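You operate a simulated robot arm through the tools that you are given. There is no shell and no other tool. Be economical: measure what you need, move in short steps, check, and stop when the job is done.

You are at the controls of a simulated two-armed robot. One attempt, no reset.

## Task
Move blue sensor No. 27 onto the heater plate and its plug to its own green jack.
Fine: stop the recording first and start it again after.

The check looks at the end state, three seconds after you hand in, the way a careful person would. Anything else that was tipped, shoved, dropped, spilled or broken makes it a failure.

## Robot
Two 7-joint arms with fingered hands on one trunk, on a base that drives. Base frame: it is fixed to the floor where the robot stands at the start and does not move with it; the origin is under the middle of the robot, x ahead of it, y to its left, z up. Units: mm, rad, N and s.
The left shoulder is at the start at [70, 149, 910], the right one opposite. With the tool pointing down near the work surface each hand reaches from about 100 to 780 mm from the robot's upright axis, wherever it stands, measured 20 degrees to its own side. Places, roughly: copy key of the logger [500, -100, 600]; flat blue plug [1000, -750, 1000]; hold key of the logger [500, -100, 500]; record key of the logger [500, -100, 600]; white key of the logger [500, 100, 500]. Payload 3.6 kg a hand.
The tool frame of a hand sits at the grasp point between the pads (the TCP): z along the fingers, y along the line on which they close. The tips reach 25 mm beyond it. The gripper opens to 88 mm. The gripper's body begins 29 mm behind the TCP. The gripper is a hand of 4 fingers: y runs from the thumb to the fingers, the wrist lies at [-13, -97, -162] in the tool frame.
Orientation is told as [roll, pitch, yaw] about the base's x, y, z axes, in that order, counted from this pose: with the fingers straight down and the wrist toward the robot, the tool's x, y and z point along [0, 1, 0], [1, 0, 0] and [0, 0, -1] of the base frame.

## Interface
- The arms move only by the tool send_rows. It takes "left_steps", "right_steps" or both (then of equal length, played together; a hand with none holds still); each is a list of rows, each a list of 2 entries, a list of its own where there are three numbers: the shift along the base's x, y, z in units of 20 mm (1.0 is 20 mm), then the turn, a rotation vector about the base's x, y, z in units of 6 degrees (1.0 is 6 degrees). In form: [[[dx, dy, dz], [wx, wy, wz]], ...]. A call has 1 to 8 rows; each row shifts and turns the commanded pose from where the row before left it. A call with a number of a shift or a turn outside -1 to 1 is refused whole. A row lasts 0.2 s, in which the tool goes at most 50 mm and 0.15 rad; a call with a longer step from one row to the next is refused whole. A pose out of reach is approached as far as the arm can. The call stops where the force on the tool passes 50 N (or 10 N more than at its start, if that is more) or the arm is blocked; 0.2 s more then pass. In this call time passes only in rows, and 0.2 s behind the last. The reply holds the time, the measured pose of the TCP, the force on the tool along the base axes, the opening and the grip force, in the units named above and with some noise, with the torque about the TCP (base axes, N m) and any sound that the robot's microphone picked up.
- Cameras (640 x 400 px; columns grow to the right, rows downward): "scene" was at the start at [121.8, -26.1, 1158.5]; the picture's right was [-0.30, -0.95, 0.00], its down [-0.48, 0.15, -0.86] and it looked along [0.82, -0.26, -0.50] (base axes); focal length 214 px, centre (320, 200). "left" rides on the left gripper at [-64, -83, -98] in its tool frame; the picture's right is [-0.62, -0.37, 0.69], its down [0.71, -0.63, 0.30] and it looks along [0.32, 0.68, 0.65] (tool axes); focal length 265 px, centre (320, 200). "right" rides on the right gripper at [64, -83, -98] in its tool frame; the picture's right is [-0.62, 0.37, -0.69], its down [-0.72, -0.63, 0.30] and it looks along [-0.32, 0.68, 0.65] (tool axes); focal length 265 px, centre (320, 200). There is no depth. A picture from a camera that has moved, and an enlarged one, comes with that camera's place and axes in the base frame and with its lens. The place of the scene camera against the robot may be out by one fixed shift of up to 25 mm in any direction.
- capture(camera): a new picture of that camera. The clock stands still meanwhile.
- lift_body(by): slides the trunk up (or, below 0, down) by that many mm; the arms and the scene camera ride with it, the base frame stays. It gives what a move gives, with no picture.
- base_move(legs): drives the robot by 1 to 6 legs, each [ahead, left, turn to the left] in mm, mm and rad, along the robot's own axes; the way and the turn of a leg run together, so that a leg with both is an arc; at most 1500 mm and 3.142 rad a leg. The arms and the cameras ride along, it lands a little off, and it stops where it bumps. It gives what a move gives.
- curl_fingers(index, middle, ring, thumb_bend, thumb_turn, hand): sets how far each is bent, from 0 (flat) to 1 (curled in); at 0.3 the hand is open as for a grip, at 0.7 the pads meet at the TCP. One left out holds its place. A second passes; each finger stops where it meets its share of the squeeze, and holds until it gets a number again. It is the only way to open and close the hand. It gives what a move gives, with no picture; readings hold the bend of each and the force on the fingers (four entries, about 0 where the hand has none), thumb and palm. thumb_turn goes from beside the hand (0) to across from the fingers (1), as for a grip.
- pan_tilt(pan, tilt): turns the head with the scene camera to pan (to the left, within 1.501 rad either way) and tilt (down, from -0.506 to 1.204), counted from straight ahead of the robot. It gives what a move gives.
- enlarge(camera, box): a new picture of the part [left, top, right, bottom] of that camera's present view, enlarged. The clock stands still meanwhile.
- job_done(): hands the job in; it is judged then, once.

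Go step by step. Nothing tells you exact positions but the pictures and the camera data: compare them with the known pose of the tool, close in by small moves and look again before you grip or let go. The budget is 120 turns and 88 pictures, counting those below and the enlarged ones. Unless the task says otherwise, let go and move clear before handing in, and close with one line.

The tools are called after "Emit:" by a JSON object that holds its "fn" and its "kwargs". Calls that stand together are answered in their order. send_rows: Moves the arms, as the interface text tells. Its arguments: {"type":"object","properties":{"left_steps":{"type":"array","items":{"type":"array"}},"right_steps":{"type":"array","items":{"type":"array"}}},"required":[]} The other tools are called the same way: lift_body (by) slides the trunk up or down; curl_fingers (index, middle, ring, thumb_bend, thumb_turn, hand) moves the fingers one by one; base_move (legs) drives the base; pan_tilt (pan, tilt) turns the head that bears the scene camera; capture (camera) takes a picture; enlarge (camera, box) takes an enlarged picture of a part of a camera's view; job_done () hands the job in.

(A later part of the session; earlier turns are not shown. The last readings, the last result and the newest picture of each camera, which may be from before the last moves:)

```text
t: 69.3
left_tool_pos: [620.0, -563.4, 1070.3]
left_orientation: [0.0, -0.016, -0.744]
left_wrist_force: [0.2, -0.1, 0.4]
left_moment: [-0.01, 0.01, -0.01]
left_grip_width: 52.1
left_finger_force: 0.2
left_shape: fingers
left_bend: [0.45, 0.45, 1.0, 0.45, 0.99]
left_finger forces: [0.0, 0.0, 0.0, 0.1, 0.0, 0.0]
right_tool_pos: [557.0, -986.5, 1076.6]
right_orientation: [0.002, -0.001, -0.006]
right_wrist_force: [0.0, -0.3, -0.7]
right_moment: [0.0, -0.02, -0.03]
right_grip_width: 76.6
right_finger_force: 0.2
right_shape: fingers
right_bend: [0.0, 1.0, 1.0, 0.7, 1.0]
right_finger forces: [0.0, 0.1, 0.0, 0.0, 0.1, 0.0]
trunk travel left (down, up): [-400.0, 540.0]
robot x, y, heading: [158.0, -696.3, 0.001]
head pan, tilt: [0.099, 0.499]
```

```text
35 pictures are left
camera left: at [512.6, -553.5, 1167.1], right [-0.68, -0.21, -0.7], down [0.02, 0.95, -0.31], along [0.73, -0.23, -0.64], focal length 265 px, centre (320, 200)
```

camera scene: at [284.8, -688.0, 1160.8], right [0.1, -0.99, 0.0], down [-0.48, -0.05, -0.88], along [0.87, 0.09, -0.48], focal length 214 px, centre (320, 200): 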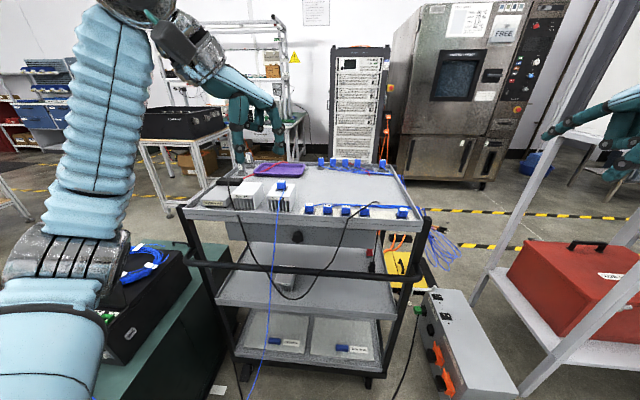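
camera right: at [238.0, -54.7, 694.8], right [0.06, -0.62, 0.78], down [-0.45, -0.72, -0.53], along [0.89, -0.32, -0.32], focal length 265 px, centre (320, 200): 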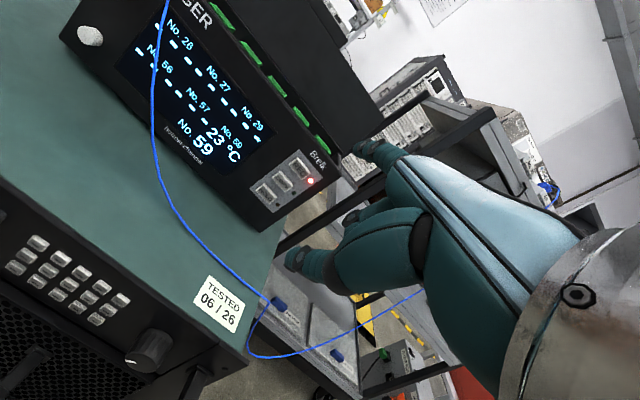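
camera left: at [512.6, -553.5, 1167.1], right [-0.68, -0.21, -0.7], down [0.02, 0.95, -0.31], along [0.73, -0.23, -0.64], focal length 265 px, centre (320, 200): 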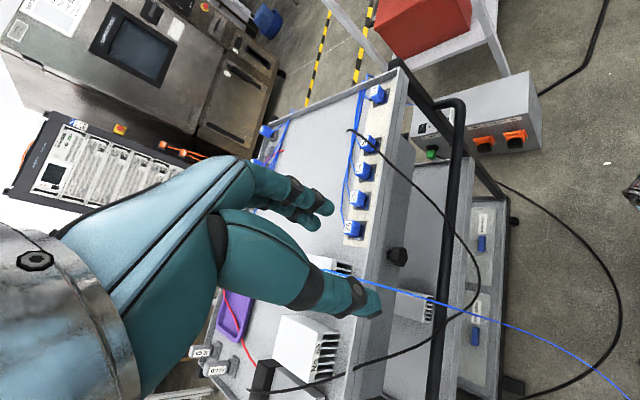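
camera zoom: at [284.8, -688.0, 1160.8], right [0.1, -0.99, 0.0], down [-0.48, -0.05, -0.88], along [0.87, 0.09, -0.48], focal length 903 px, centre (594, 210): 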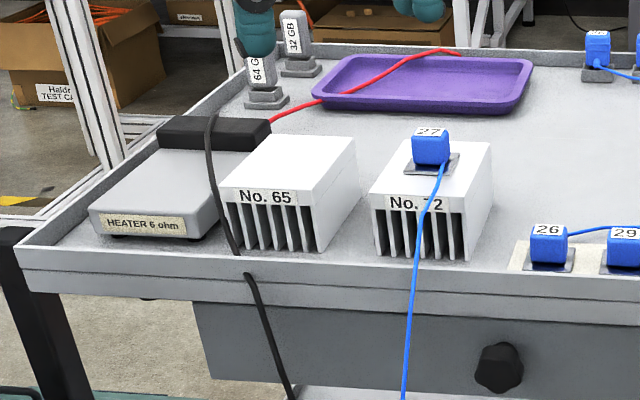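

Sensor 27 sits on a small plate on block 72 at about (794,-524,915); the heater slab's top is about (790,-342,880). I shift the base 110 mm left for reach and raise/turn the left hand above the sensor.

Emit:
{"fn": "base_move", "kwargs": {"legs": [[0, 110, 0]]}}

Emit:
{"fn": "send_rows", "kwargs": {"left_steps": [[[1, -0.6, 0], [0, 0, -1]], [[1, -0.6, 0], [0, 0, -1]], [[1, -0.6, 0], [0, 0, -1]], [[1, -0.6, 0], [0, 0, -1]], [[1, -0.6, 0], [0, 0, -1]], [[1, -0.6, 0], [0, 0, -1]], [[1, -0.6, 0], [0, 0, -1]], [[1, -0.6, 0], [0, 0, -0.9]]]}}

Emit:
{"fn": "capture", "kwargs": {"camera": "left"}}

Emit:
{"fn": "capture", "kwargs": {"camera": "scene"}}

```text
t: 71.4
left_tool_pos: [620.1, -458.6, 1070.4]
left_orientation: [0.001, -0.015, -0.748]
left_wrist_force: [-0.1, -0.4, -0.9]
left_moment: [-0.01, -0.02, -0.02]
left_grip_width: 51.8
left_finger_force: 0.1
left_shape: fingers
left_bend: [0.45, 0.45, 1.0, 0.45, 0.99]
left_finger forces: [0.0, 0.1, 0.1, 0.1, 0.1, 0.0]
right_tool_pos: [555.5, -881.8, 1077.1]
right_orientation: [0.005, 0.0, -0.009]
right_wrist_force: [-0.6, -0.1, -0.2]
right_moment: [0.01, 0.01, 0.0]
right_grip_width: 76.6
right_finger_force: 0.1
right_shape: fingers
right_bend: [0.0, 1.0, 1.0, 0.7, 1.0]
right_finger forces: [0.0, 0.0, 0.0, 0.1, 0.1, 0.1]
trunk travel left (down, up): [-400.0, 540.0]
robot x, y, heading: [156.1, -588.5, -0.004]
head pan, tilt: [0.099, 0.499]
```

```text
t: 73.2
left_tool_pos: [736.3, -543.0, 1038.0]
left_orientation: [-0.001, -0.016, -1.577]
left_wrist_force: [-0.1, -0.4, -0.1]
left_moment: [-0.01, 0.0, -0.04]
left_grip_width: 51.9
left_finger_force: 0.1
left_shape: fingers
left_bend: [0.45, 0.45, 1.0, 0.45, 0.99]
left_finger forces: [0.0, 0.0, 0.0, 0.1, 0.1, 0.0]
left hand out of reach, approached as far as the arm can: row 7, 8
right_tool_pos: [557.1, -882.4, 1075.1]
right_orientation: [0.005, -0.001, -0.009]
right_wrist_force: [0.5, -0.2, -1.1]
right_moment: [0.03, 0.01, 0.02]
right_grip_width: 76.3
right_finger_force: 0.1
right_shape: fingers
right_bend: [0.0, 1.0, 1.0, 0.7, 1.0]
right_finger forces: [0.0, 0.1, 0.0, 0.0, 0.0, 0.1]
trunk travel left (down, up): [-400.0, 540.0]
robot x, y, heading: [156.8, -587.9, -0.005]
head pan, tilt: [0.099, 0.499]
```

```text
34 pictures are left
camera left: at [672.1, -458.8, 1135.1], right [-0.62, 0.36, -0.7], down [0.72, 0.62, -0.31], along [0.32, -0.7, -0.64], focal length 265 px, centre (320, 200)
```

left: 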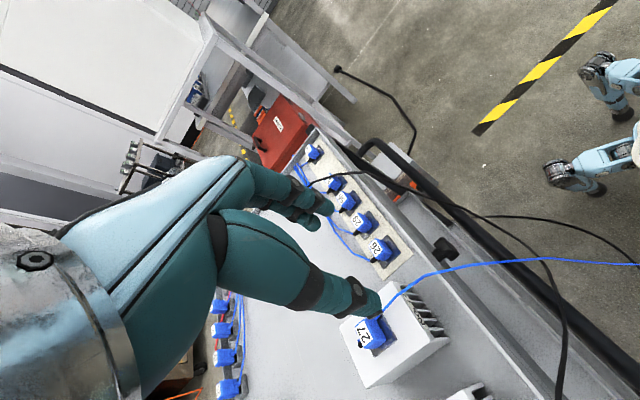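

```text
33 pictures are left
camera scene: at [286.8, -578.5, 1160.6], right [0.1, -1.0, 0.0], down [-0.48, -0.05, -0.88], along [0.87, 0.08, -0.48], focal length 214 px, centre (320, 200)
```

scene: 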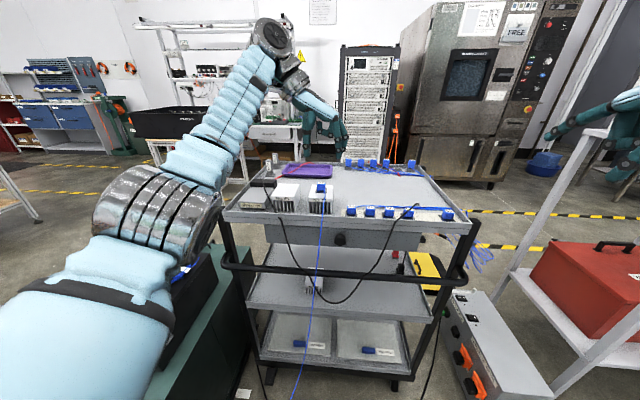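

The hand is at its limit; I raise the trunk 130 mm and drive 70 mm ahead (feet still short of the floor cable), then place the hand above the sensor.

Emit:
{"fn": "lift_body", "kwargs": {"by": 130}}

Emit:
{"fn": "base_move", "kwargs": {"legs": [[70, 0, 0]]}}

Emit:
{"fn": "send_rows", "kwargs": {"left_steps": [[[0, 0, -1], [0, -0.3, 0]], [[0, 0.1, -1], [0, -0.3, 0]], [[0, 0.1, -1], [0, -0.3, 0]], [[0, 0.1, -1], [0, -0.3, 0]], [[0, 0.1, -1], [0, -0.3, 0]], [[0, 0.1, -0.8], [0, -0.3, 0]], [[0, 0.1, -0.8], [0, 0, 0]], [[0, 0, -0.8], [0, 0, 0]]]}}

Emit:
{"fn": "capture", "kwargs": {"camera": "left"}}

```text
t: 74.7
left_tool_pos: [735.1, -543.4, 1168.8]
left_orientation: [0.002, -0.015, -1.574]
left_wrist_force: [-0.4, -0.5, -0.2]
left_moment: [0.02, 0.02, 0.01]
left_grip_width: 52.1
left_finger_force: 0.1
left_shape: fingers
left_bend: [0.45, 0.45, 1.0, 0.45, 0.99]
left_finger forces: [0.1, 0.0, 0.1, 0.1, 0.0, 0.0]
right_tool_pos: [556.2, -882.2, 1207.1]
right_orientation: [0.005, 0.0, -0.01]
right_wrist_force: [-1.1, 0.5, -0.2]
right_moment: [0.0, -0.01, 0.01]
right_grip_width: 76.3
right_finger_force: 0.1
right_shape: fingers
right_bend: [0.0, 1.0, 1.0, 0.7, 1.0]
right_finger forces: [0.1, 0.0, 0.1, 0.1, 0.0, 0.0]
trunk travel left (down, up): [-530.0, 410.0]
robot x, y, heading: [161.6, -590.8, -0.002]
head pan, tilt: [0.099, 0.499]
```

```text
t: 76.0
left_tool_pos: [784.9, -544.7, 1166.9]
left_orientation: [-0.001, -0.014, -1.58]
left_wrist_force: [1.2, 1.2, -0.6]
left_moment: [-0.03, 0.03, 0.01]
left_grip_width: 52.1
left_finger_force: 0.1
left_shape: fingers
left_bend: [0.45, 0.45, 1.0, 0.45, 0.99]
left_finger forces: [0.0, 0.0, 0.0, 0.0, 0.0, 0.1]
right_tool_pos: [604.5, -880.6, 1206.2]
right_orientation: [0.003, 0.004, -0.015]
right_wrist_force: [1.1, 0.5, -0.4]
right_moment: [-0.03, 0.01, 0.02]
right_grip_width: 76.4
right_finger_force: 0.0
right_shape: fingers
right_bend: [0.0, 1.0, 1.0, 0.7, 1.0]
right_finger forces: [0.0, 0.0, 0.0, 0.1, 0.1, 0.0]
trunk travel left (down, up): [-530.0, 410.0]
robot x, y, heading: [193.7, -588.6, -0.005]
head pan, tilt: [0.099, 0.499]
stopped in leg 1: the robot was blocked; the commanded pose is now the measured one
```

```text
t: 77.8
left_tool_pos: [781.2, -532.8, 1020.9]
left_orientation: [0.189, -0.012, -1.58]
left_wrist_force: [-0.1, 0.3, -0.2]
left_moment: [-0.04, 0.05, -0.01]
left_grip_width: 52.4
left_finger_force: 0.1
left_shape: fingers
left_bend: [0.45, 0.45, 1.0, 0.45, 0.99]
left_finger forces: [0.1, 0.0, 0.1, 0.1, 0.1, 0.1]
right_tool_pos: [600.5, -882.7, 1208.0]
right_orientation: [0.004, 0.0, -0.013]
right_wrist_force: [-0.1, 0.3, 0.7]
right_moment: [0.01, 0.03, 0.03]
right_grip_width: 76.6
right_finger_force: 0.1
right_shape: fingers
right_bend: [0.0, 1.0, 1.0, 0.7, 1.0]
right_finger forces: [0.2, 0.0, 0.0, 0.1, 0.0, 0.1]
trunk travel left (down, up): [-530.0, 410.0]
robot x, y, heading: [198.6, -589.2, -0.006]
head pan, tilt: [0.099, 0.499]
```

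```text
32 pictures are left
camera left: at [699.7, -448.6, 1104.1], right [-0.47, 0.36, -0.8], down [0.77, 0.62, -0.17], along [0.43, -0.7, -0.57], focal length 265 px, centre (320, 200)
```

left: 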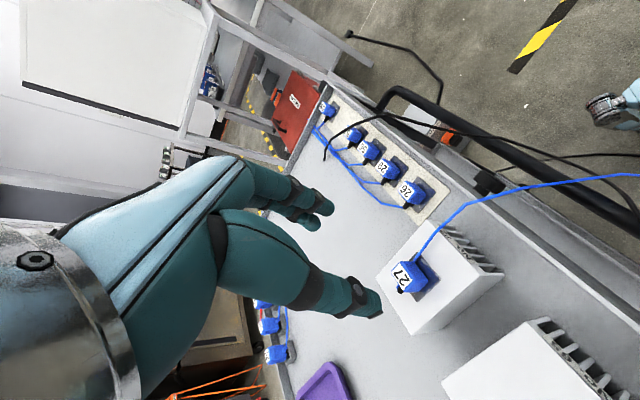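

The base was stopped by something after 40 mm. Looking down to see what it touched.

Emit:
{"fn": "pan_tilt", "kwargs": {"pan": 0.5, "tilt": 1.0}}

Emit:
{"fn": "capture", "kwargs": {"camera": "scene"}}

```text
t: 78.8
left_tool_pos: [781.7, -533.0, 1021.7]
left_orientation: [0.192, -0.013, -1.582]
left_wrist_force: [0.7, -0.3, 0.3]
left_moment: [-0.01, 0.04, 0.0]
left_grip_width: 52.0
left_finger_force: 0.0
left_shape: fingers
left_bend: [0.45, 0.45, 1.0, 0.45, 0.99]
left_finger forces: [0.0, 0.0, 0.2, 0.1, 0.0, 0.0]
right_tool_pos: [601.5, -882.9, 1206.4]
right_orientation: [0.004, -0.001, -0.012]
right_wrist_force: [0.3, 0.2, -0.4]
right_moment: [0.02, -0.02, 0.01]
right_grip_width: 76.3
right_finger_force: 0.0
right_shape: fingers
right_bend: [0.0, 1.0, 1.0, 0.7, 1.0]
right_finger forces: [0.1, 0.1, 0.0, 0.0, 0.0, 0.1]
trunk travel left (down, up): [-530.0, 410.0]
robot x, y, heading: [198.7, -588.8, -0.002]
head pan, tilt: [0.499, 1.0]
```

```text
31 pictures are left
camera scene: at [296.9, -554.2, 1249.8], right [0.47, -0.88, 0.0], down [-0.74, -0.4, -0.54], along [0.48, 0.26, -0.84], focal length 214 px, centre (320, 200)
```

scene: 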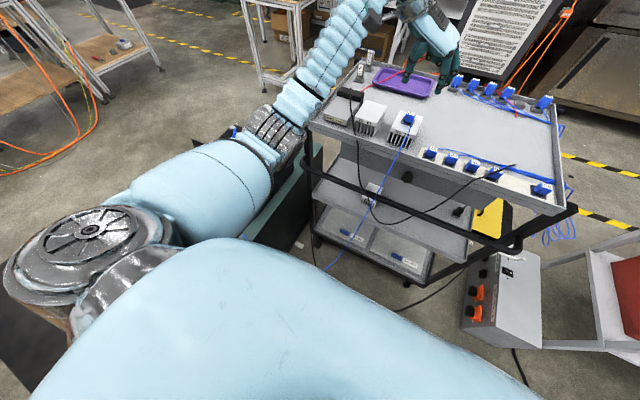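

Nothing looks displaced; I back off 15 mm from the contact and continue toward the sensor, watching the reach.

Emit:
{"fn": "base_move", "kwargs": {"legs": [[-12, 0, 0]]}}

Emit:
{"fn": "pan_tilt", "kwargs": {"pan": 0.1, "tilt": 0.6}}

Emit:
{"fn": "send_rows", "kwargs": {"left_steps": [[[0.5, 0, -0.6], [0, 0, 0]], [[0.5, 0, -0.6], [0, 0, 0]], [[0.2, 0, -0.6], [0, 0, 0]]]}}

Emit:
{"fn": "capture", "kwargs": {"camera": "left"}}

Emit:
{"fn": "capture", "kwargs": {"camera": "scene"}}

```text
t: 79.6
left_tool_pos: [769.5, -532.7, 1019.7]
left_orientation: [0.189, -0.014, -1.581]
left_wrist_force: [0.6, -0.1, 0.7]
left_moment: [0.01, 0.03, 0.02]
left_grip_width: 52.2
left_finger_force: 0.1
left_shape: fingers
left_bend: [0.45, 0.45, 1.0, 0.45, 0.99]
left_finger forces: [0.0, 0.0, 0.0, 0.1, 0.0, 0.0]
right_tool_pos: [590.9, -881.7, 1206.0]
right_orientation: [0.004, 0.002, -0.013]
right_wrist_force: [-0.5, 1.1, -1.0]
right_moment: [-0.02, 0.05, 0.01]
right_grip_width: 76.4
right_finger_force: 0.0
right_shape: fingers
right_bend: [0.0, 1.0, 1.0, 0.7, 1.0]
right_finger forces: [0.1, 0.0, 0.1, 0.0, 0.0, 0.1]
trunk travel left (down, up): [-530.0, 410.0]
robot x, y, heading: [187.1, -592.6, -0.004]
head pan, tilt: [0.499, 1.0]
```

```text
t: 80.5
left_tool_pos: [769.2, -533.4, 1020.7]
left_orientation: [0.189, -0.011, -1.581]
left_wrist_force: [-0.4, -0.6, 0.1]
left_moment: [-0.01, 0.0, 0.01]
left_grip_width: 52.2
left_finger_force: 0.0
left_shape: fingers
left_bend: [0.45, 0.45, 1.0, 0.45, 0.99]
left_finger forces: [0.0, 0.0, 0.1, 0.0, 0.0, 0.0]
right_tool_pos: [587.6, -884.4, 1207.8]
right_orientation: [0.004, 0.001, -0.011]
right_wrist_force: [0.0, -0.7, -0.1]
right_moment: [0.0, 0.01, 0.01]
right_grip_width: 76.3
right_finger_force: 0.0
right_shape: fingers
right_bend: [0.0, 1.0, 1.0, 0.7, 1.0]
right_finger forces: [0.0, 0.1, 0.0, 0.0, 0.0, 0.1]
trunk travel left (down, up): [-530.0, 410.0]
robot x, y, heading: [184.6, -589.1, -0.01]
head pan, tilt: [0.099, 0.6]
```

```text
t: 81.3
left_tool_pos: [794.2, -531.6, 982.2]
left_orientation: [0.188, -0.012, -1.581]
left_wrist_force: [0.6, 0.7, 0.5]
left_moment: [-0.03, -0.03, -0.02]
left_grip_width: 52.4
left_finger_force: 0.1
left_shape: fingers
left_bend: [0.45, 0.45, 1.0, 0.45, 0.99]
left_finger forces: [0.0, 0.0, 0.0, 0.1, 0.0, 0.1]
right_tool_pos: [588.2, -882.8, 1207.3]
right_orientation: [0.005, -0.001, -0.011]
right_wrist_force: [-0.5, 0.7, -0.9]
right_moment: [0.02, -0.05, 0.02]
right_grip_width: 76.4
right_finger_force: 0.0
right_shape: fingers
right_bend: [0.0, 1.0, 1.0, 0.7, 1.0]
right_finger forces: [0.1, 0.0, 0.0, 0.0, 0.0, 0.0]
trunk travel left (down, up): [-530.0, 410.0]
robot x, y, heading: [186.8, -587.7, -0.009]
head pan, tilt: [0.099, 0.6]
```

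```text
30 pictures are left
camera left: at [713.5, -447.1, 1065.6], right [-0.47, 0.36, -0.8], down [0.77, 0.62, -0.17], along [0.43, -0.7, -0.57], focal length 265 px, centre (320, 200)
```

left: 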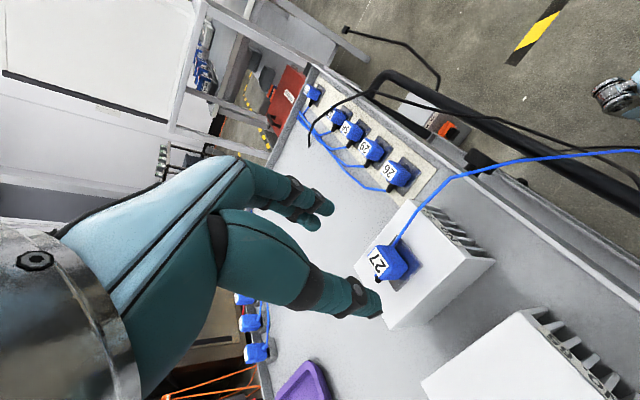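

```text
29 pictures are left
camera scene: at [310.3, -578.6, 1281.8], right [0.09, -1.0, 0.0], down [-0.56, -0.05, -0.82], along [0.82, 0.08, -0.57], focal length 214 px, centre (320, 200)
```

scene: 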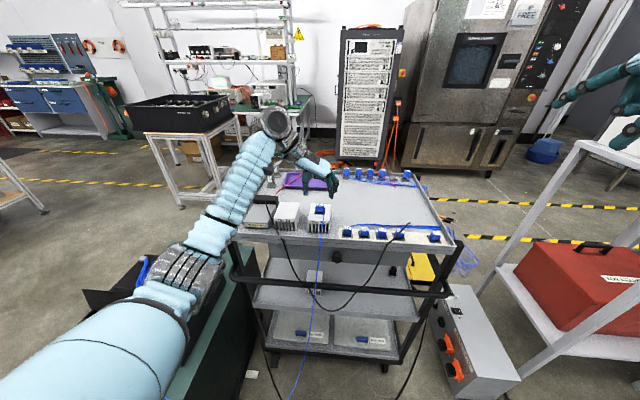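

Sensor label near (801,-529,928). Moving to z≈952 and checking closely.

Emit:
{"fn": "send_rows", "kwargs": {"left_steps": [[[0.2, 0.1, -0.5], [0, 0, 0]], [[0.15, 0, -0.5], [0, 0, 0]], [[0, 0, -0.5], [0, 0, 0]]]}}

Emit:
{"fn": "enlarge", "kwargs": {"camera": "left", "box": [240, 150, 480, 350]}}

Emit:
{"fn": "enlarge", "kwargs": {"camera": "scene", "box": [250, 160, 350, 235]}}

```text
t: 82.1
left_tool_pos: [799.7, -528.9, 954.1]
left_orientation: [0.189, -0.012, -1.581]
left_wrist_force: [0.7, -0.2, 0.3]
left_moment: [0.01, -0.04, 0.01]
left_grip_width: 52.2
left_finger_force: 0.2
left_shape: fingers
left_bend: [0.45, 0.45, 1.0, 0.45, 0.99]
left_finger forces: [0.1, 0.0, 0.0, 0.1, 0.0, 0.0]
right_tool_pos: [587.7, -882.4, 1207.4]
right_orientation: [0.004, 0.0, -0.012]
right_wrist_force: [0.6, 0.5, 0.6]
right_moment: [-0.02, 0.03, 0.02]
right_grip_width: 76.1
right_finger_force: 0.0
right_shape: fingers
right_bend: [0.0, 1.0, 1.0, 0.7, 1.0]
right_finger forces: [0.1, 0.1, 0.0, 0.1, 0.0, 0.0]
trunk travel left (down, up): [-530.0, 410.0]
robot x, y, heading: [189.5, -588.4, -0.007]
head pan, tilt: [0.099, 0.6]
```

```text
2.00 times, centred on (360, 250) of left
camera zoom: at [718.4, -446.0, 1036.4], right [-0.47, 0.36, -0.8], down [0.77, 0.62, -0.17], along [0.43, -0.7, -0.57], focal length 531 px, centre (240, 100)
```

zoom: 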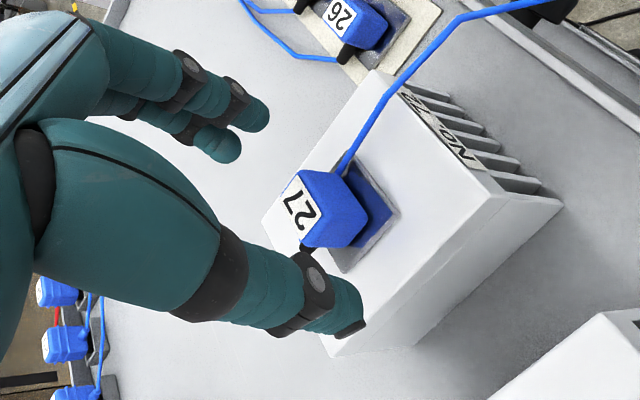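

```text
5.33 times, centred on (300, 198) of scene
camera zoom: at [310.2, -578.6, 1281.8], right [0.09, -1.0, 0.0], down [-0.56, -0.05, -0.83], along [0.82, 0.08, -0.56], focal length 1144 px, centre (427, 213)
```

zoom: 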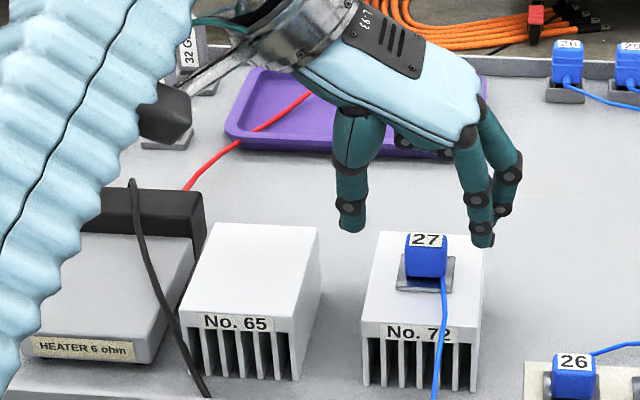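

Alignment is within a couple of mm. Lowering to z≈933 and closing partially.

Emit:
{"fn": "send_rows", "kwargs": {"left_steps": [[[0, -0.05, -0.4], [0, 0, 0]], [[0, 0, -0.35], [0, 0, 0]], [[0, 0, -0.3], [0, 0, 0]]]}}

Emit:
{"fn": "curl_fingers", "kwargs": {"hand": "left", "index": 0.55, "middle": 0.55, "thumb_bend": 0.55}}

Emit:
{"fn": "enlarge", "kwargs": {"camera": "left", "box": [240, 150, 440, 320]}}

Emit:
{"fn": "enlarge", "kwargs": {"camera": "scene", "box": [285, 170, 345, 215]}}

```text
t: 82.9
left_tool_pos: [798.8, -530.9, 931.9]
left_orientation: [0.189, -0.013, -1.582]
left_wrist_force: [-0.2, -0.1, -0.4]
left_moment: [0.03, 0.01, -0.01]
left_grip_width: 52.1
left_finger_force: 0.1
left_shape: fingers
left_bend: [0.45, 0.45, 1.0, 0.45, 0.99]
left_finger forces: [0.1, 0.0, 0.0, 0.1, 0.0, 0.0]
right_tool_pos: [588.7, -883.1, 1206.6]
right_orientation: [0.007, 0.001, -0.013]
right_wrist_force: [0.6, -0.9, 0.2]
right_moment: [0.02, -0.02, 0.02]
right_grip_width: 76.6
right_finger_force: 0.0
right_shape: fingers
right_bend: [0.0, 1.0, 1.0, 0.7, 1.0]
right_finger forces: [0.1, 0.1, 0.0, 0.1, 0.1, 0.0]
trunk travel left (down, up): [-530.0, 410.0]
robot x, y, heading: [185.7, -587.7, -0.01]
head pan, tilt: [0.099, 0.6]
```

```text
t: 83.9
left_tool_pos: [800.5, -531.2, 931.3]
left_orientation: [0.19, -0.012, -1.581]
left_wrist_force: [-0.8, -0.9, 0.5]
left_moment: [-0.02, -0.01, -0.01]
left_grip_width: 31.1
left_finger_force: 0.0
left_shape: fingers
left_bend: [0.55, 0.55, 1.0, 0.55, 1.0]
left_finger forces: [0.0, 0.1, 0.1, 0.0, 0.0, 0.1]
right_tool_pos: [589.5, -883.2, 1206.6]
right_orientation: [0.005, 0.0, -0.012]
right_wrist_force: [0.1, 0.5, 0.0]
right_moment: [0.01, 0.0, -0.01]
right_grip_width: 76.1
right_finger_force: 0.1
right_shape: fingers
right_bend: [0.0, 1.0, 1.0, 0.7, 1.0]
right_finger forces: [0.1, 0.0, 0.1, 0.0, 0.0, 0.0]
trunk travel left (down, up): [-530.0, 410.0]
robot x, y, heading: [187.6, -589.6, -0.003]
head pan, tilt: [0.099, 0.6]
```

```text
2.35 times, centred on (340, 235) of left
camera zoom: at [718.4, -446.9, 1015.9], right [-0.47, 0.36, -0.8], down [0.77, 0.62, -0.17], along [0.43, -0.7, -0.57], focal length 624 px, centre (273, 118)
```

zoom: 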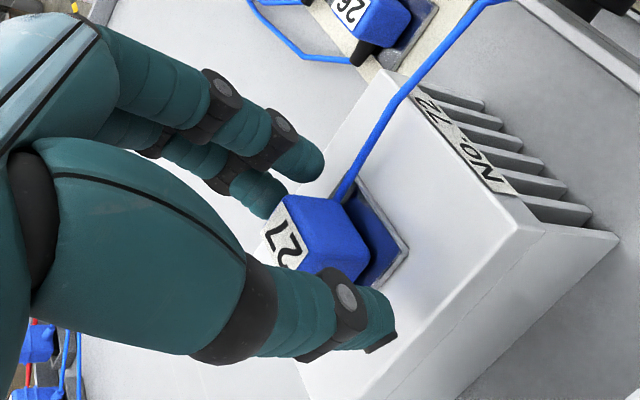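

```text
8.89 times, centred on (315, 192) of scene
camera zoom: at [310.2, -578.8, 1281.8], right [0.09, -1.0, 0.0], down [-0.56, -0.05, -0.83], along [0.82, 0.08, -0.56], focal length 1906 px, centre (364, 267)
```

zoom: 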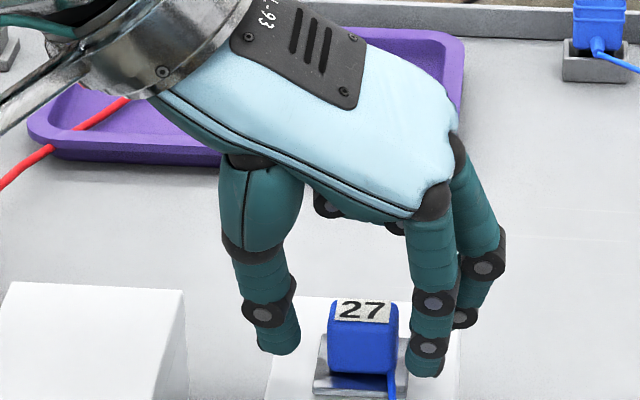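

The sensor is slightly toward −x and −y of the grasp centre; shifting 3 mm each and closing gently.

Emit:
{"fn": "send_rows", "kwargs": {"left_steps": [[[-0.17, -0.15, 0], [0, 0, 0]]]}}

Emit:
{"fn": "curl_fingers", "kwargs": {"hand": "left", "index": 0.72, "middle": 0.72, "thumb_bend": 0.7}}

Emit:
{"fn": "enlarge", "kwargs": {"camera": "scene", "box": [285, 170, 345, 215]}}

```text
t: 84.3
left_tool_pos: [797.5, -534.9, 933.7]
left_orientation: [0.19, -0.013, -1.58]
left_wrist_force: [0.0, 0.7, 0.2]
left_moment: [-0.05, 0.01, 0.03]
left_grip_width: 31.0
left_finger_force: 0.1
left_shape: fingers
left_bend: [0.55, 0.55, 1.0, 0.55, 1.0]
left_finger forces: [0.1, 0.1, 0.0, 0.1, 0.0, 0.0]
right_tool_pos: [588.0, -883.3, 1206.5]
right_orientation: [0.005, -0.002, -0.013]
right_wrist_force: [-0.7, 0.7, 0.4]
right_moment: [0.0, 0.03, 0.0]
right_grip_width: 76.5
right_finger_force: 0.0
right_shape: fingers
right_bend: [0.0, 1.0, 1.0, 0.7, 1.0]
right_finger forces: [0.1, 0.1, 0.0, 0.0, 0.0, 0.0]
trunk travel left (down, up): [-530.0, 410.0]
robot x, y, heading: [187.8, -587.6, -0.006]
head pan, tilt: [0.099, 0.6]
```

```text
t: 85.3
left_tool_pos: [796.7, -534.9, 932.1]
left_orientation: [0.188, -0.013, -1.581]
left_wrist_force: [-0.8, 0.4, -0.1]
left_moment: [0.0, -0.02, -0.03]
left_grip_width: 4.9
left_finger_force: 7.0
left_shape: fingers
left_bend: [0.72, 0.64, 1.0, 0.62, 1.0]
left_finger forces: [0.3, 6.4, 0.0, 0.1, 6.8, 0.0]
right_tool_pos: [588.8, -882.7, 1208.6]
right_orientation: [0.005, 0.0, -0.01]
right_wrist_force: [-0.6, 0.1, 0.2]
right_moment: [-0.02, -0.01, 0.0]
right_grip_width: 76.5
right_finger_force: 0.1
right_shape: fingers
right_bend: [0.0, 1.0, 1.0, 0.7, 1.0]
right_finger forces: [0.1, 0.1, 0.0, 0.0, 0.0, 0.0]
trunk travel left (down, up): [-530.0, 410.0]
robot x, y, heading: [184.7, -586.0, -0.003]
head pan, tilt: [0.099, 0.6]
```

```text
8.89 times, centred on (315, 192) of scene
camera zoom: at [310.4, -578.8, 1281.8], right [0.09, -1.0, 0.0], down [-0.56, -0.05, -0.82], along [0.82, 0.08, -0.57], focal length 1906 px, centre (364, 267)
```

zoom: 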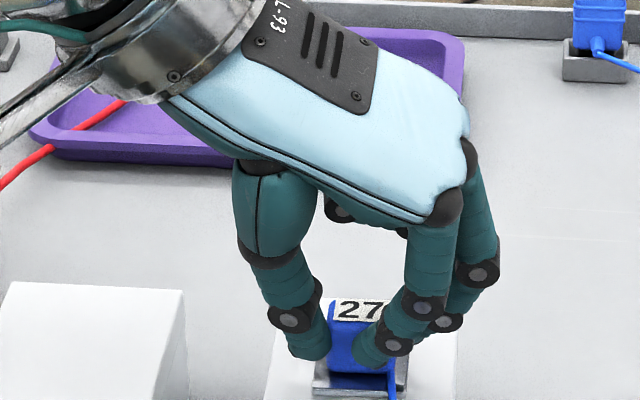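

The index slipped past the front of the body, so it sits farther in +x than thought. I reopen, shift +9 mm in x and close again.

Emit:
{"fn": "curl_fingers", "kwargs": {"hand": "left", "index": 0.5, "middle": 0.53, "thumb_bend": 0.53}}

Emit:
{"fn": "send_rows", "kwargs": {"left_steps": [[[0.25, 0, 0], [0, 0, 0]], [[0.22, 0, 0], [0, 0, 0]]]}}

Emit:
{"fn": "curl_fingers", "kwargs": {"hand": "left", "index": 0.72, "middle": 0.72, "thumb_bend": 0.7}}

Emit:
{"fn": "enlarge", "kwargs": {"camera": "scene", "box": [285, 170, 345, 215]}}

Emit:
{"fn": "enlarge", "kwargs": {"camera": "left", "box": [260, 160, 420, 300]}}

```text
t: 86.3
left_tool_pos: [796.5, -533.9, 932.2]
left_orientation: [0.189, -0.011, -1.581]
left_wrist_force: [0.0, 0.0, 0.4]
left_moment: [0.01, 0.0, 0.03]
left_grip_width: 37.8
left_finger_force: 0.1
left_shape: fingers
left_bend: [0.5, 0.53, 1.0, 0.53, 1.0]
left_finger forces: [0.0, 0.1, 0.0, 0.1, 0.0, 0.0]
right_tool_pos: [589.6, -882.8, 1206.9]
right_orientation: [0.005, 0.0, -0.012]
right_wrist_force: [0.8, -0.1, 0.2]
right_moment: [0.01, 0.0, 0.0]
right_grip_width: 76.3
right_finger_force: 0.1
right_shape: fingers
right_bend: [0.0, 1.0, 1.0, 0.7, 1.0]
right_finger forces: [0.1, 0.1, 0.1, 0.0, 0.1, 0.1]
trunk travel left (down, up): [-530.0, 410.0]
robot x, y, heading: [185.7, -584.5, -0.005]
head pan, tilt: [0.099, 0.6]
```

```text
t: 86.9
left_tool_pos: [807.0, -535.7, 934.7]
left_orientation: [0.191, -0.011, -1.581]
left_wrist_force: [-0.2, 0.1, 0.5]
left_moment: [-0.01, 0.02, -0.02]
left_grip_width: 37.8
left_finger_force: 0.1
left_shape: fingers
left_bend: [0.5, 0.53, 1.0, 0.53, 1.0]
left_finger forces: [0.0, 0.1, 0.0, 0.1, 0.0, 0.0]
right_tool_pos: [588.4, -884.1, 1206.5]
right_orientation: [0.005, 0.002, -0.012]
right_wrist_force: [-0.6, 0.1, -0.6]
right_moment: [-0.02, -0.01, 0.0]
right_grip_width: 76.4
right_finger_force: 0.0
right_shape: fingers
right_bend: [0.0, 1.0, 1.0, 0.7, 1.0]
right_finger forces: [0.1, 0.0, 0.0, 0.0, 0.1, 0.0]
trunk travel left (down, up): [-530.0, 410.0]
robot x, y, heading: [182.4, -588.1, -0.005]
head pan, tilt: [0.099, 0.6]
```

```text
t: 87.9
left_tool_pos: [806.9, -535.2, 934.2]
left_orientation: [0.189, -0.01, -1.582]
left_wrist_force: [-0.1, -0.1, -0.7]
left_moment: [0.02, 0.02, 0.05]
left_grip_width: 15.8
left_finger_force: 8.9
left_shape: fingers
left_bend: [0.71, 0.66, 1.0, 0.61, 1.0]
left_finger forces: [5.4, 3.6, 0.1, 0.0, 8.9, 0.0]
right_tool_pos: [588.7, -883.4, 1207.8]
right_orientation: [0.007, -0.001, -0.013]
right_wrist_force: [-0.1, 0.1, 0.8]
right_moment: [0.0, 0.01, 0.02]
right_grip_width: 76.1
right_finger_force: 0.0
right_shape: fingers
right_bend: [0.0, 1.0, 1.0, 0.7, 1.0]
right_finger forces: [0.0, 0.1, 0.1, 0.0, 0.1, 0.0]
trunk travel left (down, up): [-530.0, 410.0]
robot x, y, heading: [187.4, -589.0, -0.007]
head pan, tilt: [0.099, 0.6]
```

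```text
8.89 times, centred on (315, 192) of scene
camera zoom: at [310.3, -578.9, 1281.8], right [0.09, -1.0, 0.0], down [-0.56, -0.05, -0.83], along [0.82, 0.08, -0.56], focal length 1906 px, centre (364, 267)
```

zoom: 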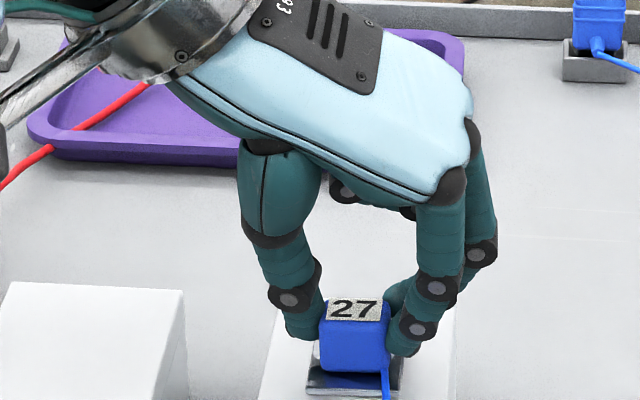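

```text
2.86 times, centred on (340, 230) of left
camera zoom: at [725.1, -451.1, 1017.2], right [-0.47, 0.36, -0.8], down [0.77, 0.62, -0.17], along [0.43, -0.7, -0.57], focal length 758 px, centre (263, 114)
```

zoom: 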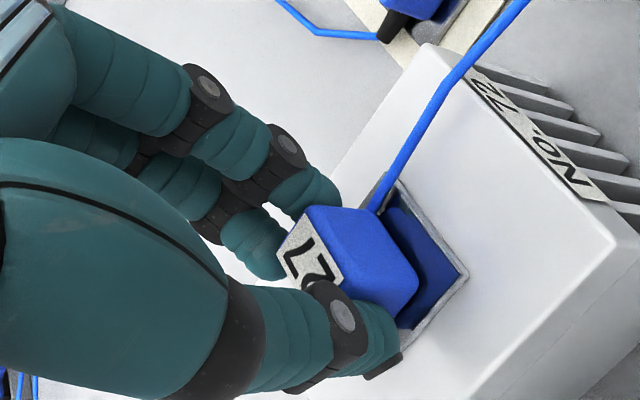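

Good pinch now on the sensor body. Firming and lifting slowly.

Emit:
{"fn": "curl_fingers", "kwargs": {"hand": "left", "index": 0.8, "middle": 0.78, "thumb_bend": 0.72}}

Emit:
{"fn": "send_rows", "kwargs": {"left_steps": [[[0, 0, 0.2], [0, 0, 0]], [[0, 0, 0.3], [0, 0, 0]], [[0, 0, 0.5], [0, 0, 0]]]}}

Emit:
{"fn": "enlarge", "kwargs": {"camera": "scene", "box": [265, 160, 345, 220]}}

```text
t: 88.9
left_tool_pos: [806.4, -534.9, 933.7]
left_orientation: [0.189, -0.012, -1.581]
left_wrist_force: [-0.7, 1.7, -1.1]
left_moment: [0.1, 0.08, 0.01]
left_grip_width: 14.6
left_finger_force: 15.6
left_shape: fingers
left_bend: [0.76, 0.76, 1.0, 0.59, 1.0]
left_finger forces: [10.6, 6.0, 0.0, 0.0, 14.3, 0.0]
right_tool_pos: [588.3, -882.6, 1207.5]
right_orientation: [0.005, 0.001, -0.01]
right_wrist_force: [-0.7, 1.0, -1.1]
right_moment: [0.01, 0.01, 0.0]
right_grip_width: 76.4
right_finger_force: 0.1
right_shape: fingers
right_bend: [0.0, 1.0, 1.0, 0.7, 1.0]
right_finger forces: [0.0, 0.0, 0.0, 0.0, 0.0, 0.0]
trunk travel left (down, up): [-530.0, 410.0]
robot x, y, heading: [184.6, -588.6, -0.007]
head pan, tilt: [0.099, 0.6]
```

```text
t: 89.7
left_tool_pos: [808.0, -535.1, 954.8]
left_orientation: [0.188, -0.011, -1.582]
left_wrist_force: [-0.9, -0.3, 0.7]
left_moment: [0.02, 0.02, 0.01]
left_grip_width: 15.2
left_finger_force: 16.1
left_shape: fingers
left_bend: [0.77, 0.77, 1.0, 0.58, 1.0]
left_finger forces: [11.7, 5.3, 0.1, 0.0, 16.1, 0.1]
right_tool_pos: [588.1, -883.6, 1207.7]
right_orientation: [0.006, 0.001, -0.011]
right_wrist_force: [0.8, 0.2, -0.4]
right_moment: [-0.06, 0.01, 0.02]
right_grip_width: 76.3
right_finger_force: 0.1
right_shape: fingers
right_bend: [0.0, 1.0, 1.0, 0.7, 1.0]
right_finger forces: [0.0, 0.0, 0.0, 0.0, 0.0, 0.0]
trunk travel left (down, up): [-530.0, 410.0]
robot x, y, heading: [188.9, -586.6, -0.008]
head pan, tilt: [0.099, 0.6]
```

```text
6.67 times, centred on (305, 190) of scene
camera zoom: at [310.2, -578.9, 1281.8], right [0.09, -1.0, 0.0], down [-0.56, -0.05, -0.83], along [0.82, 0.08, -0.56], focal length 1430 px, centre (420, 267)
```

zoom: 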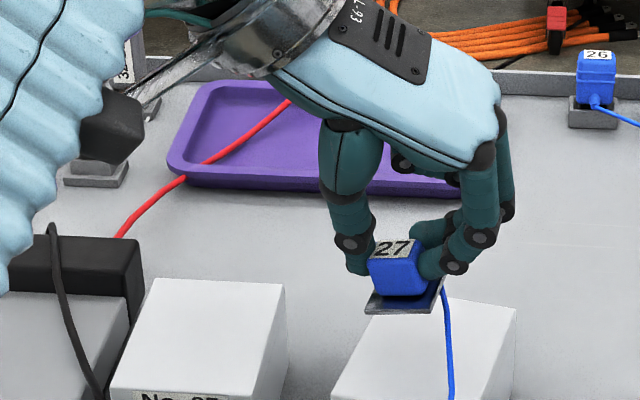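

The sensor lifted together with its base plate. Raising and carrying it left over block 65 toward the heater slab.

Emit:
{"fn": "send_rows", "kwargs": {"left_steps": [[[0, 0, 0.8], [0, 0, 0]], [[0, 0, 0.8], [0, 0, 0]], [[0, 0, 0.8], [0, 0, 0]], [[0, 0.5, 0.3], [0, 0, 0]], [[0, 1, 0], [0, 0, 0]], [[0, 1, 0], [0, 0, 0]], [[0, 1, 0], [0, 0, 0]], [[0, 1, 0], [0, 0, 0]]]}}

Emit:
{"fn": "send_rows", "kwargs": {"left_steps": [[[0, 1, 0], [0, 0, 0]], [[0, 1, 0], [0, 0, 0]], [[-0.2, 1, 0], [0, 0, 0]], [[-0.3, 1, 0], [0, 0, 0]], [[-0.2, 0.6, 0], [0, 0, 0]]]}}

Emit:
{"fn": "enlarge", "kwargs": {"camera": "scene", "box": [190, 145, 330, 250]}}

Emit:
{"fn": "capture", "kwargs": {"camera": "left"}}

```text
t: 91.5
left_tool_pos: [806.1, -441.2, 1007.4]
left_orientation: [0.191, -0.013, -1.582]
left_wrist_force: [-0.2, -1.0, 0.3]
left_moment: [-0.01, 0.0, -0.01]
left_grip_width: 15.0
left_finger_force: 16.3
left_shape: fingers
left_bend: [0.77, 0.77, 1.0, 0.58, 1.0]
left_finger forces: [11.9, 5.4, 0.0, 0.1, 15.9, 0.1]
right_tool_pos: [588.2, -881.9, 1207.2]
right_orientation: [0.006, 0.0, -0.012]
right_wrist_force: [0.3, 0.0, -0.5]
right_moment: [-0.04, 0.01, 0.01]
right_grip_width: 76.6
right_finger_force: 0.0
right_shape: fingers
right_bend: [0.0, 1.0, 1.0, 0.7, 1.0]
right_finger forces: [0.0, 0.0, 0.0, 0.0, 0.0, 0.0]
trunk travel left (down, up): [-530.0, 410.0]
robot x, y, heading: [190.0, -589.3, -0.006]
head pan, tilt: [0.099, 0.6]
```

```text
t: 92.7
left_tool_pos: [791.2, -354.3, 1007.3]
left_orientation: [0.189, -0.013, -1.583]
left_wrist_force: [-0.2, -0.6, 0.5]
left_moment: [0.0, -0.02, 0.02]
left_grip_width: 15.4
left_finger_force: 16.3
left_shape: fingers
left_bend: [0.77, 0.77, 1.0, 0.58, 1.0]
left_finger forces: [11.8, 5.6, 0.0, 0.1, 15.8, 0.0]
right_tool_pos: [586.9, -883.3, 1206.9]
right_orientation: [0.004, -0.001, -0.013]
right_wrist_force: [0.4, -0.1, -0.2]
right_moment: [-0.01, 0.02, 0.03]
right_grip_width: 76.4
right_finger_force: 0.0
right_shape: fingers
right_bend: [0.0, 1.0, 1.0, 0.7, 1.0]
right_finger forces: [0.1, 0.1, 0.0, 0.0, 0.0, 0.1]
trunk travel left (down, up): [-530.0, 410.0]
robot x, y, heading: [188.8, -590.0, -0.004]
head pan, tilt: [0.099, 0.6]
```

```text
3.81 times, centred on (260, 198) of scene
camera zoom: at [310.1, -578.8, 1281.8], right [0.09, -1.0, 0.0], down [-0.56, -0.05, -0.83], along [0.82, 0.08, -0.56], focal length 817 px, centre (549, 210)
```

zoom: 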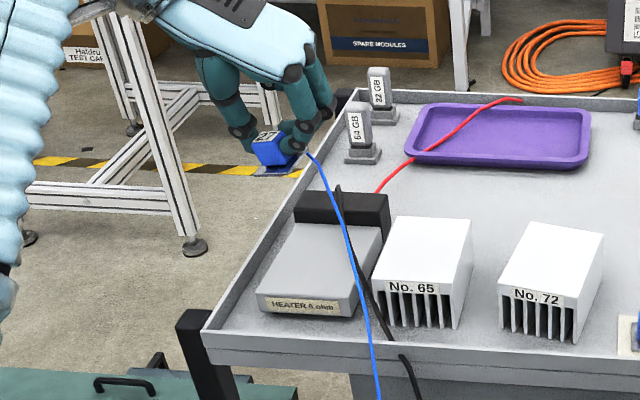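

```text
19 pictures are left
camera left: at [708.7, -270.3, 1090.2], right [-0.47, 0.36, -0.8], down [0.77, 0.62, -0.17], along [0.43, -0.7, -0.57], focal length 265 px, centre (320, 200)
```

left: 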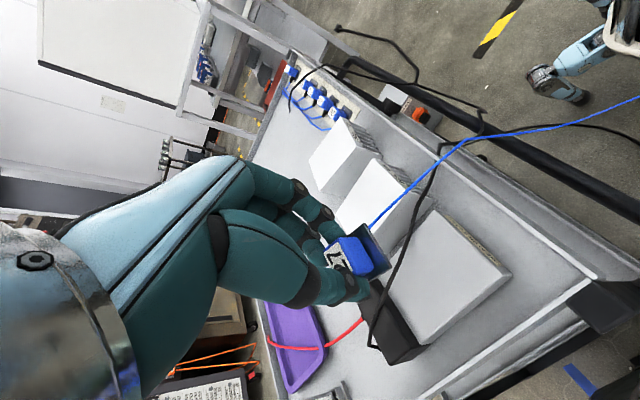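

Slab centre ≈ (803,-346,884). I move over the target spot and down to z≈945 and check the tilt of the plate.

Emit:
{"fn": "send_rows", "kwargs": {"left_steps": [[[0.2, 0.3, -0.6], [0, 0, 0]], [[0.15, 0.25, -0.6], [0, 0, 0]], [[0, 0, -0.6], [0, 0, 0]], [[0, 0, -0.6], [0, 0, 0]], [[0, 0, -0.6], [0, 0, 0]]]}}

Emit:
{"fn": "enlarge", "kwargs": {"camera": "scene", "box": [215, 165, 285, 217]}}

Emit:
{"fn": "enlarge", "kwargs": {"camera": "left", "box": [280, 190, 460, 325]}}

```text
t: 93.9
left_tool_pos: [798.9, -341.4, 948.6]
left_orientation: [0.191, -0.012, -1.581]
left_wrist_force: [0.6, 0.0, 0.6]
left_moment: [-0.02, 0.02, 0.04]
left_grip_width: 15.2
left_finger_force: 16.6
left_shape: fingers
left_bend: [0.77, 0.77, 1.0, 0.58, 1.0]
left_finger forces: [12.0, 5.7, 0.1, 0.1, 15.7, 0.0]
right_tool_pos: [587.2, -882.8, 1208.3]
right_orientation: [0.005, 0.001, -0.011]
right_wrist_force: [-0.5, 0.7, -0.1]
right_moment: [0.03, -0.05, 0.04]
right_grip_width: 76.4
right_finger_force: 0.0
right_shape: fingers
right_bend: [0.0, 1.0, 1.0, 0.7, 1.0]
right_finger forces: [0.0, 0.1, 0.0, 0.1, 0.1, 0.1]
trunk travel left (down, up): [-530.0, 410.0]
robot x, y, heading: [187.2, -589.9, -0.007]
head pan, tilt: [0.099, 0.6]
```

```text
7.69 times, centred on (250, 191) of scene
camera zoom: at [310.3, -578.8, 1281.8], right [0.09, -1.0, 0.0], down [-0.56, -0.05, -0.82], along [0.82, 0.08, -0.57], focal length 1650 px, centre (858, 269)
```

zoom: 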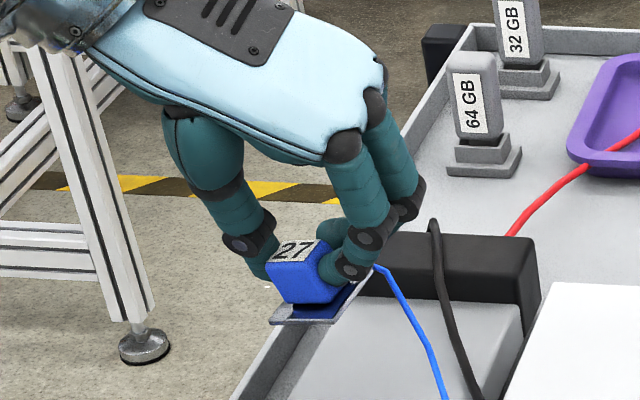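

```text
2.96 times, centred on (370, 258) of left
camera zoom: at [717.5, -256.8, 1031.0], right [-0.47, 0.36, -0.8], down [0.77, 0.62, -0.17], along [0.43, -0.7, -0.57], focal length 786 px, centre (172, 30)
```

zoom: 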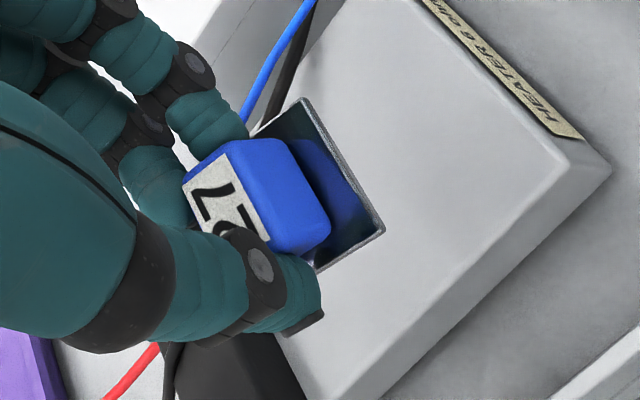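

The plate is tilted (about 16° roll, 14° yaw). I rotate the hand to level it before setting down.

Emit:
{"fn": "send_rows", "kwargs": {"left_steps": [[[0, 0, 0], [0.86, 0.22, 0.77]], [[0, 0, 0], [0.86, 0.22, 0.77]], [[0, 0, 0], [0.86, 0.22, 0.77]]]}}

Emit:
{"fn": "enlarge", "kwargs": {"camera": "scene", "box": [215, 165, 285, 217]}}

Emit:
{"fn": "enlarge", "kwargs": {"camera": "left", "box": [280, 190, 460, 325]}}

```text
t: 94.7
left_tool_pos: [800.0, -341.7, 947.5]
left_orientation: [0.15, 0.265, -1.342]
left_wrist_force: [0.1, 0.0, -0.3]
left_moment: [0.01, -0.02, 0.01]
left_grip_width: 15.3
left_finger_force: 16.7
left_shape: fingers
left_bend: [0.77, 0.77, 1.0, 0.58, 1.0]
left_finger forces: [12.0, 5.2, 0.0, 0.0, 15.8, 0.0]
right_tool_pos: [588.7, -882.7, 1207.2]
right_orientation: [0.006, -0.001, -0.011]
right_wrist_force: [0.1, 0.6, 0.4]
right_moment: [-0.01, 0.03, 0.01]
right_grip_width: 76.4
right_finger_force: 0.1
right_shape: fingers
right_bend: [0.0, 1.0, 1.0, 0.7, 1.0]
right_finger forces: [0.0, 0.1, 0.1, 0.0, 0.0, 0.0]
trunk travel left (down, up): [-530.0, 410.0]
robot x, y, heading: [185.5, -588.5, -0.003]
head pan, tilt: [0.099, 0.6]
```

```text
7.69 times, centred on (250, 191) of scene
camera zoom: at [310.2, -579.1, 1281.8], right [0.09, -1.0, 0.0], down [-0.56, -0.05, -0.83], along [0.82, 0.08, -0.56], focal length 1650 px, centre (858, 269)
```

zoom: 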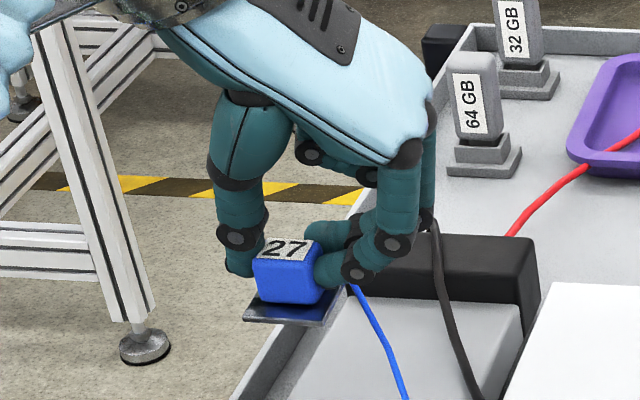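

```text
2.96 times, centred on (370, 258) of left
camera zoom: at [708.6, -305.1, 1054.0], right [-0.62, 0.43, -0.65], down [0.58, 0.81, -0.02], along [0.52, -0.4, -0.76], focal length 786 px, centre (172, 30)
```

zoom: 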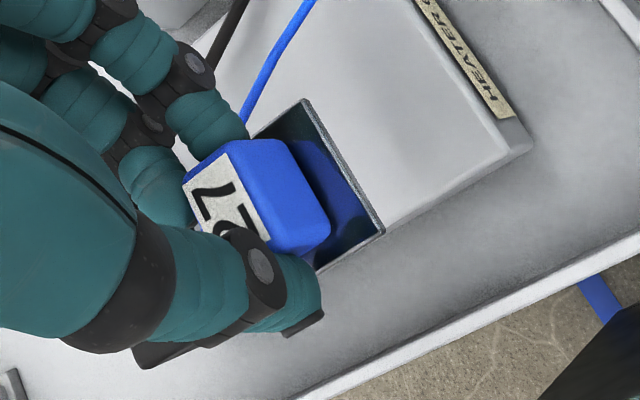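

Level now. Plate centre is about (790,-328); I shift to about (796,-340) and lower gradually.

Emit:
{"fn": "send_rows", "kwargs": {"left_steps": [[[0.3, -0.6, 0], [0, 0, 0]], [[0, 0, -0.4], [0, 0, 0]], [[0, 0, -0.4], [0, 0, 0]], [[0, 0, -0.3], [0, 0, 0]]]}}

Emit:
{"fn": "enlarge", "kwargs": {"camera": "scene", "box": [215, 165, 285, 217]}}

Emit:
{"fn": "enlarge", "kwargs": {"camera": "left", "box": [280, 190, 460, 325]}}

```text
t: 95.7
left_tool_pos: [805.5, -353.7, 928.2]
left_orientation: [0.151, 0.265, -1.343]
left_wrist_force: [0.2, 0.7, 0.4]
left_moment: [-0.02, 0.03, -0.01]
left_grip_width: 15.2
left_finger_force: 16.1
left_shape: fingers
left_bend: [0.77, 0.77, 1.0, 0.58, 1.0]
left_finger forces: [12.1, 5.3, 0.1, 0.1, 15.6, 0.1]
right_tool_pos: [589.6, -883.2, 1207.6]
right_orientation: [0.003, 0.0, -0.012]
right_wrist_force: [0.7, -0.4, -1.0]
right_moment: [-0.01, -0.01, 0.0]
right_grip_width: 76.4
right_finger_force: 0.1
right_shape: fingers
right_bend: [0.0, 1.0, 1.0, 0.7, 1.0]
right_finger forces: [0.0, 0.0, 0.0, 0.0, 0.0, 0.1]
trunk travel left (down, up): [-530.0, 410.0]
robot x, y, heading: [187.3, -589.2, -0.008]
head pan, tilt: [0.099, 0.6]
```

```text
7.69 times, centred on (250, 191) of scene
camera zoom: at [310.4, -579.1, 1281.8], right [0.09, -1.0, 0.0], down [-0.56, -0.05, -0.82], along [0.82, 0.08, -0.57], focal length 1650 px, centre (858, 269)
```

zoom: 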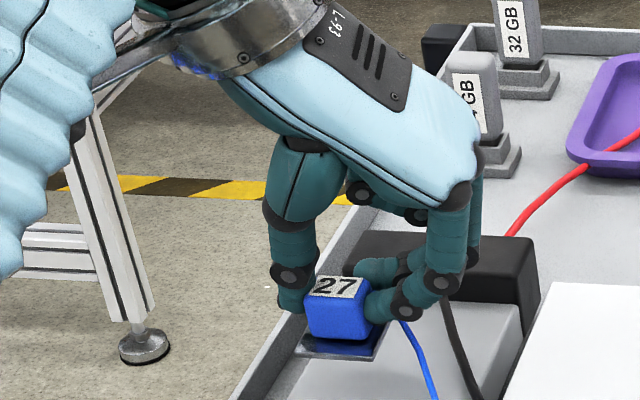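

```text
2.96 times, centred on (370, 258) of left
camera zoom: at [716.1, -317.2, 1033.2], right [-0.62, 0.43, -0.65], down [0.58, 0.81, -0.02], along [0.52, -0.4, -0.76], focal length 786 px, centre (172, 30)
```

zoom: 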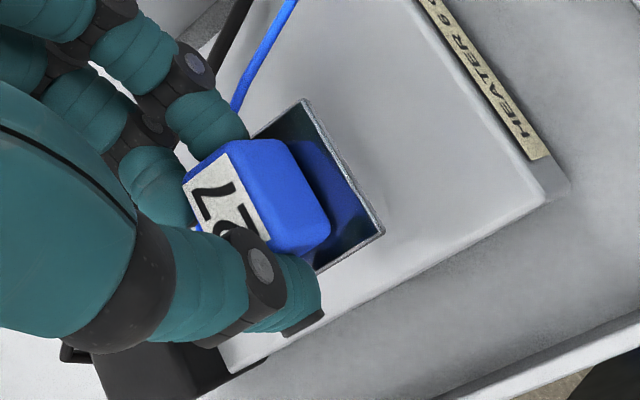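

Plate is level and over the slab. Shifting 4 mm right for edge margin and lowering to contact in small steps.

Emit:
{"fn": "send_rows", "kwargs": {"left_steps": [[[0, -0.2, 0], [0, 0, 0]], [[0, 0, -0.15], [0, 0, 0]], [[0, 0, -0.15], [0, 0, 0]], [[0, 0, -0.15], [0, 0, 0]]]}}

```text
t: 96.7
left_tool_pos: [804.6, -358.5, 916.1]
left_orientation: [0.151, 0.266, -1.345]
left_wrist_force: [-0.5, -0.4, 0.2]
left_moment: [-0.04, 0.0, -0.01]
left_grip_width: 15.2
left_finger_force: 16.6
left_shape: fingers
left_bend: [0.77, 0.77, 1.0, 0.58, 1.0]
left_finger forces: [12.3, 5.3, 0.1, 0.0, 15.8, 0.0]
right_tool_pos: [589.0, -882.9, 1207.9]
right_orientation: [0.006, 0.0, -0.012]
right_wrist_force: [-0.2, -0.1, 0.0]
right_moment: [-0.03, 0.0, -0.01]
right_grip_width: 76.4
right_finger_force: 0.2
right_shape: fingers
right_bend: [0.0, 1.0, 1.0, 0.7, 1.0]
right_finger forces: [0.0, 0.0, 0.0, 0.0, 0.1, 0.1]
trunk travel left (down, up): [-530.0, 410.0]
robot x, y, heading: [189.4, -586.5, -0.01]
head pan, tilt: [0.099, 0.6]
```

Emit:
{"fn": "enlarge", "kwargs": {"camera": "scene", "box": [225, 175, 285, 220]}}

```text
8.89 times, centred on (255, 198) of scene
camera zoom: at [310.3, -578.9, 1281.8], right [0.09, -1.0, 0.0], down [-0.56, -0.05, -0.83], along [0.82, 0.08, -0.56], focal length 1906 px, centre (898, 222)
```

zoom: 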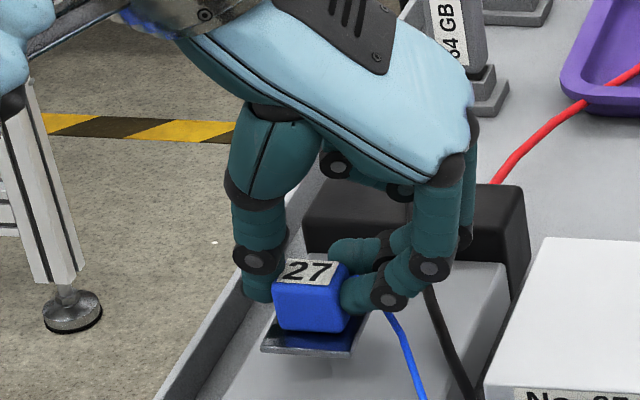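

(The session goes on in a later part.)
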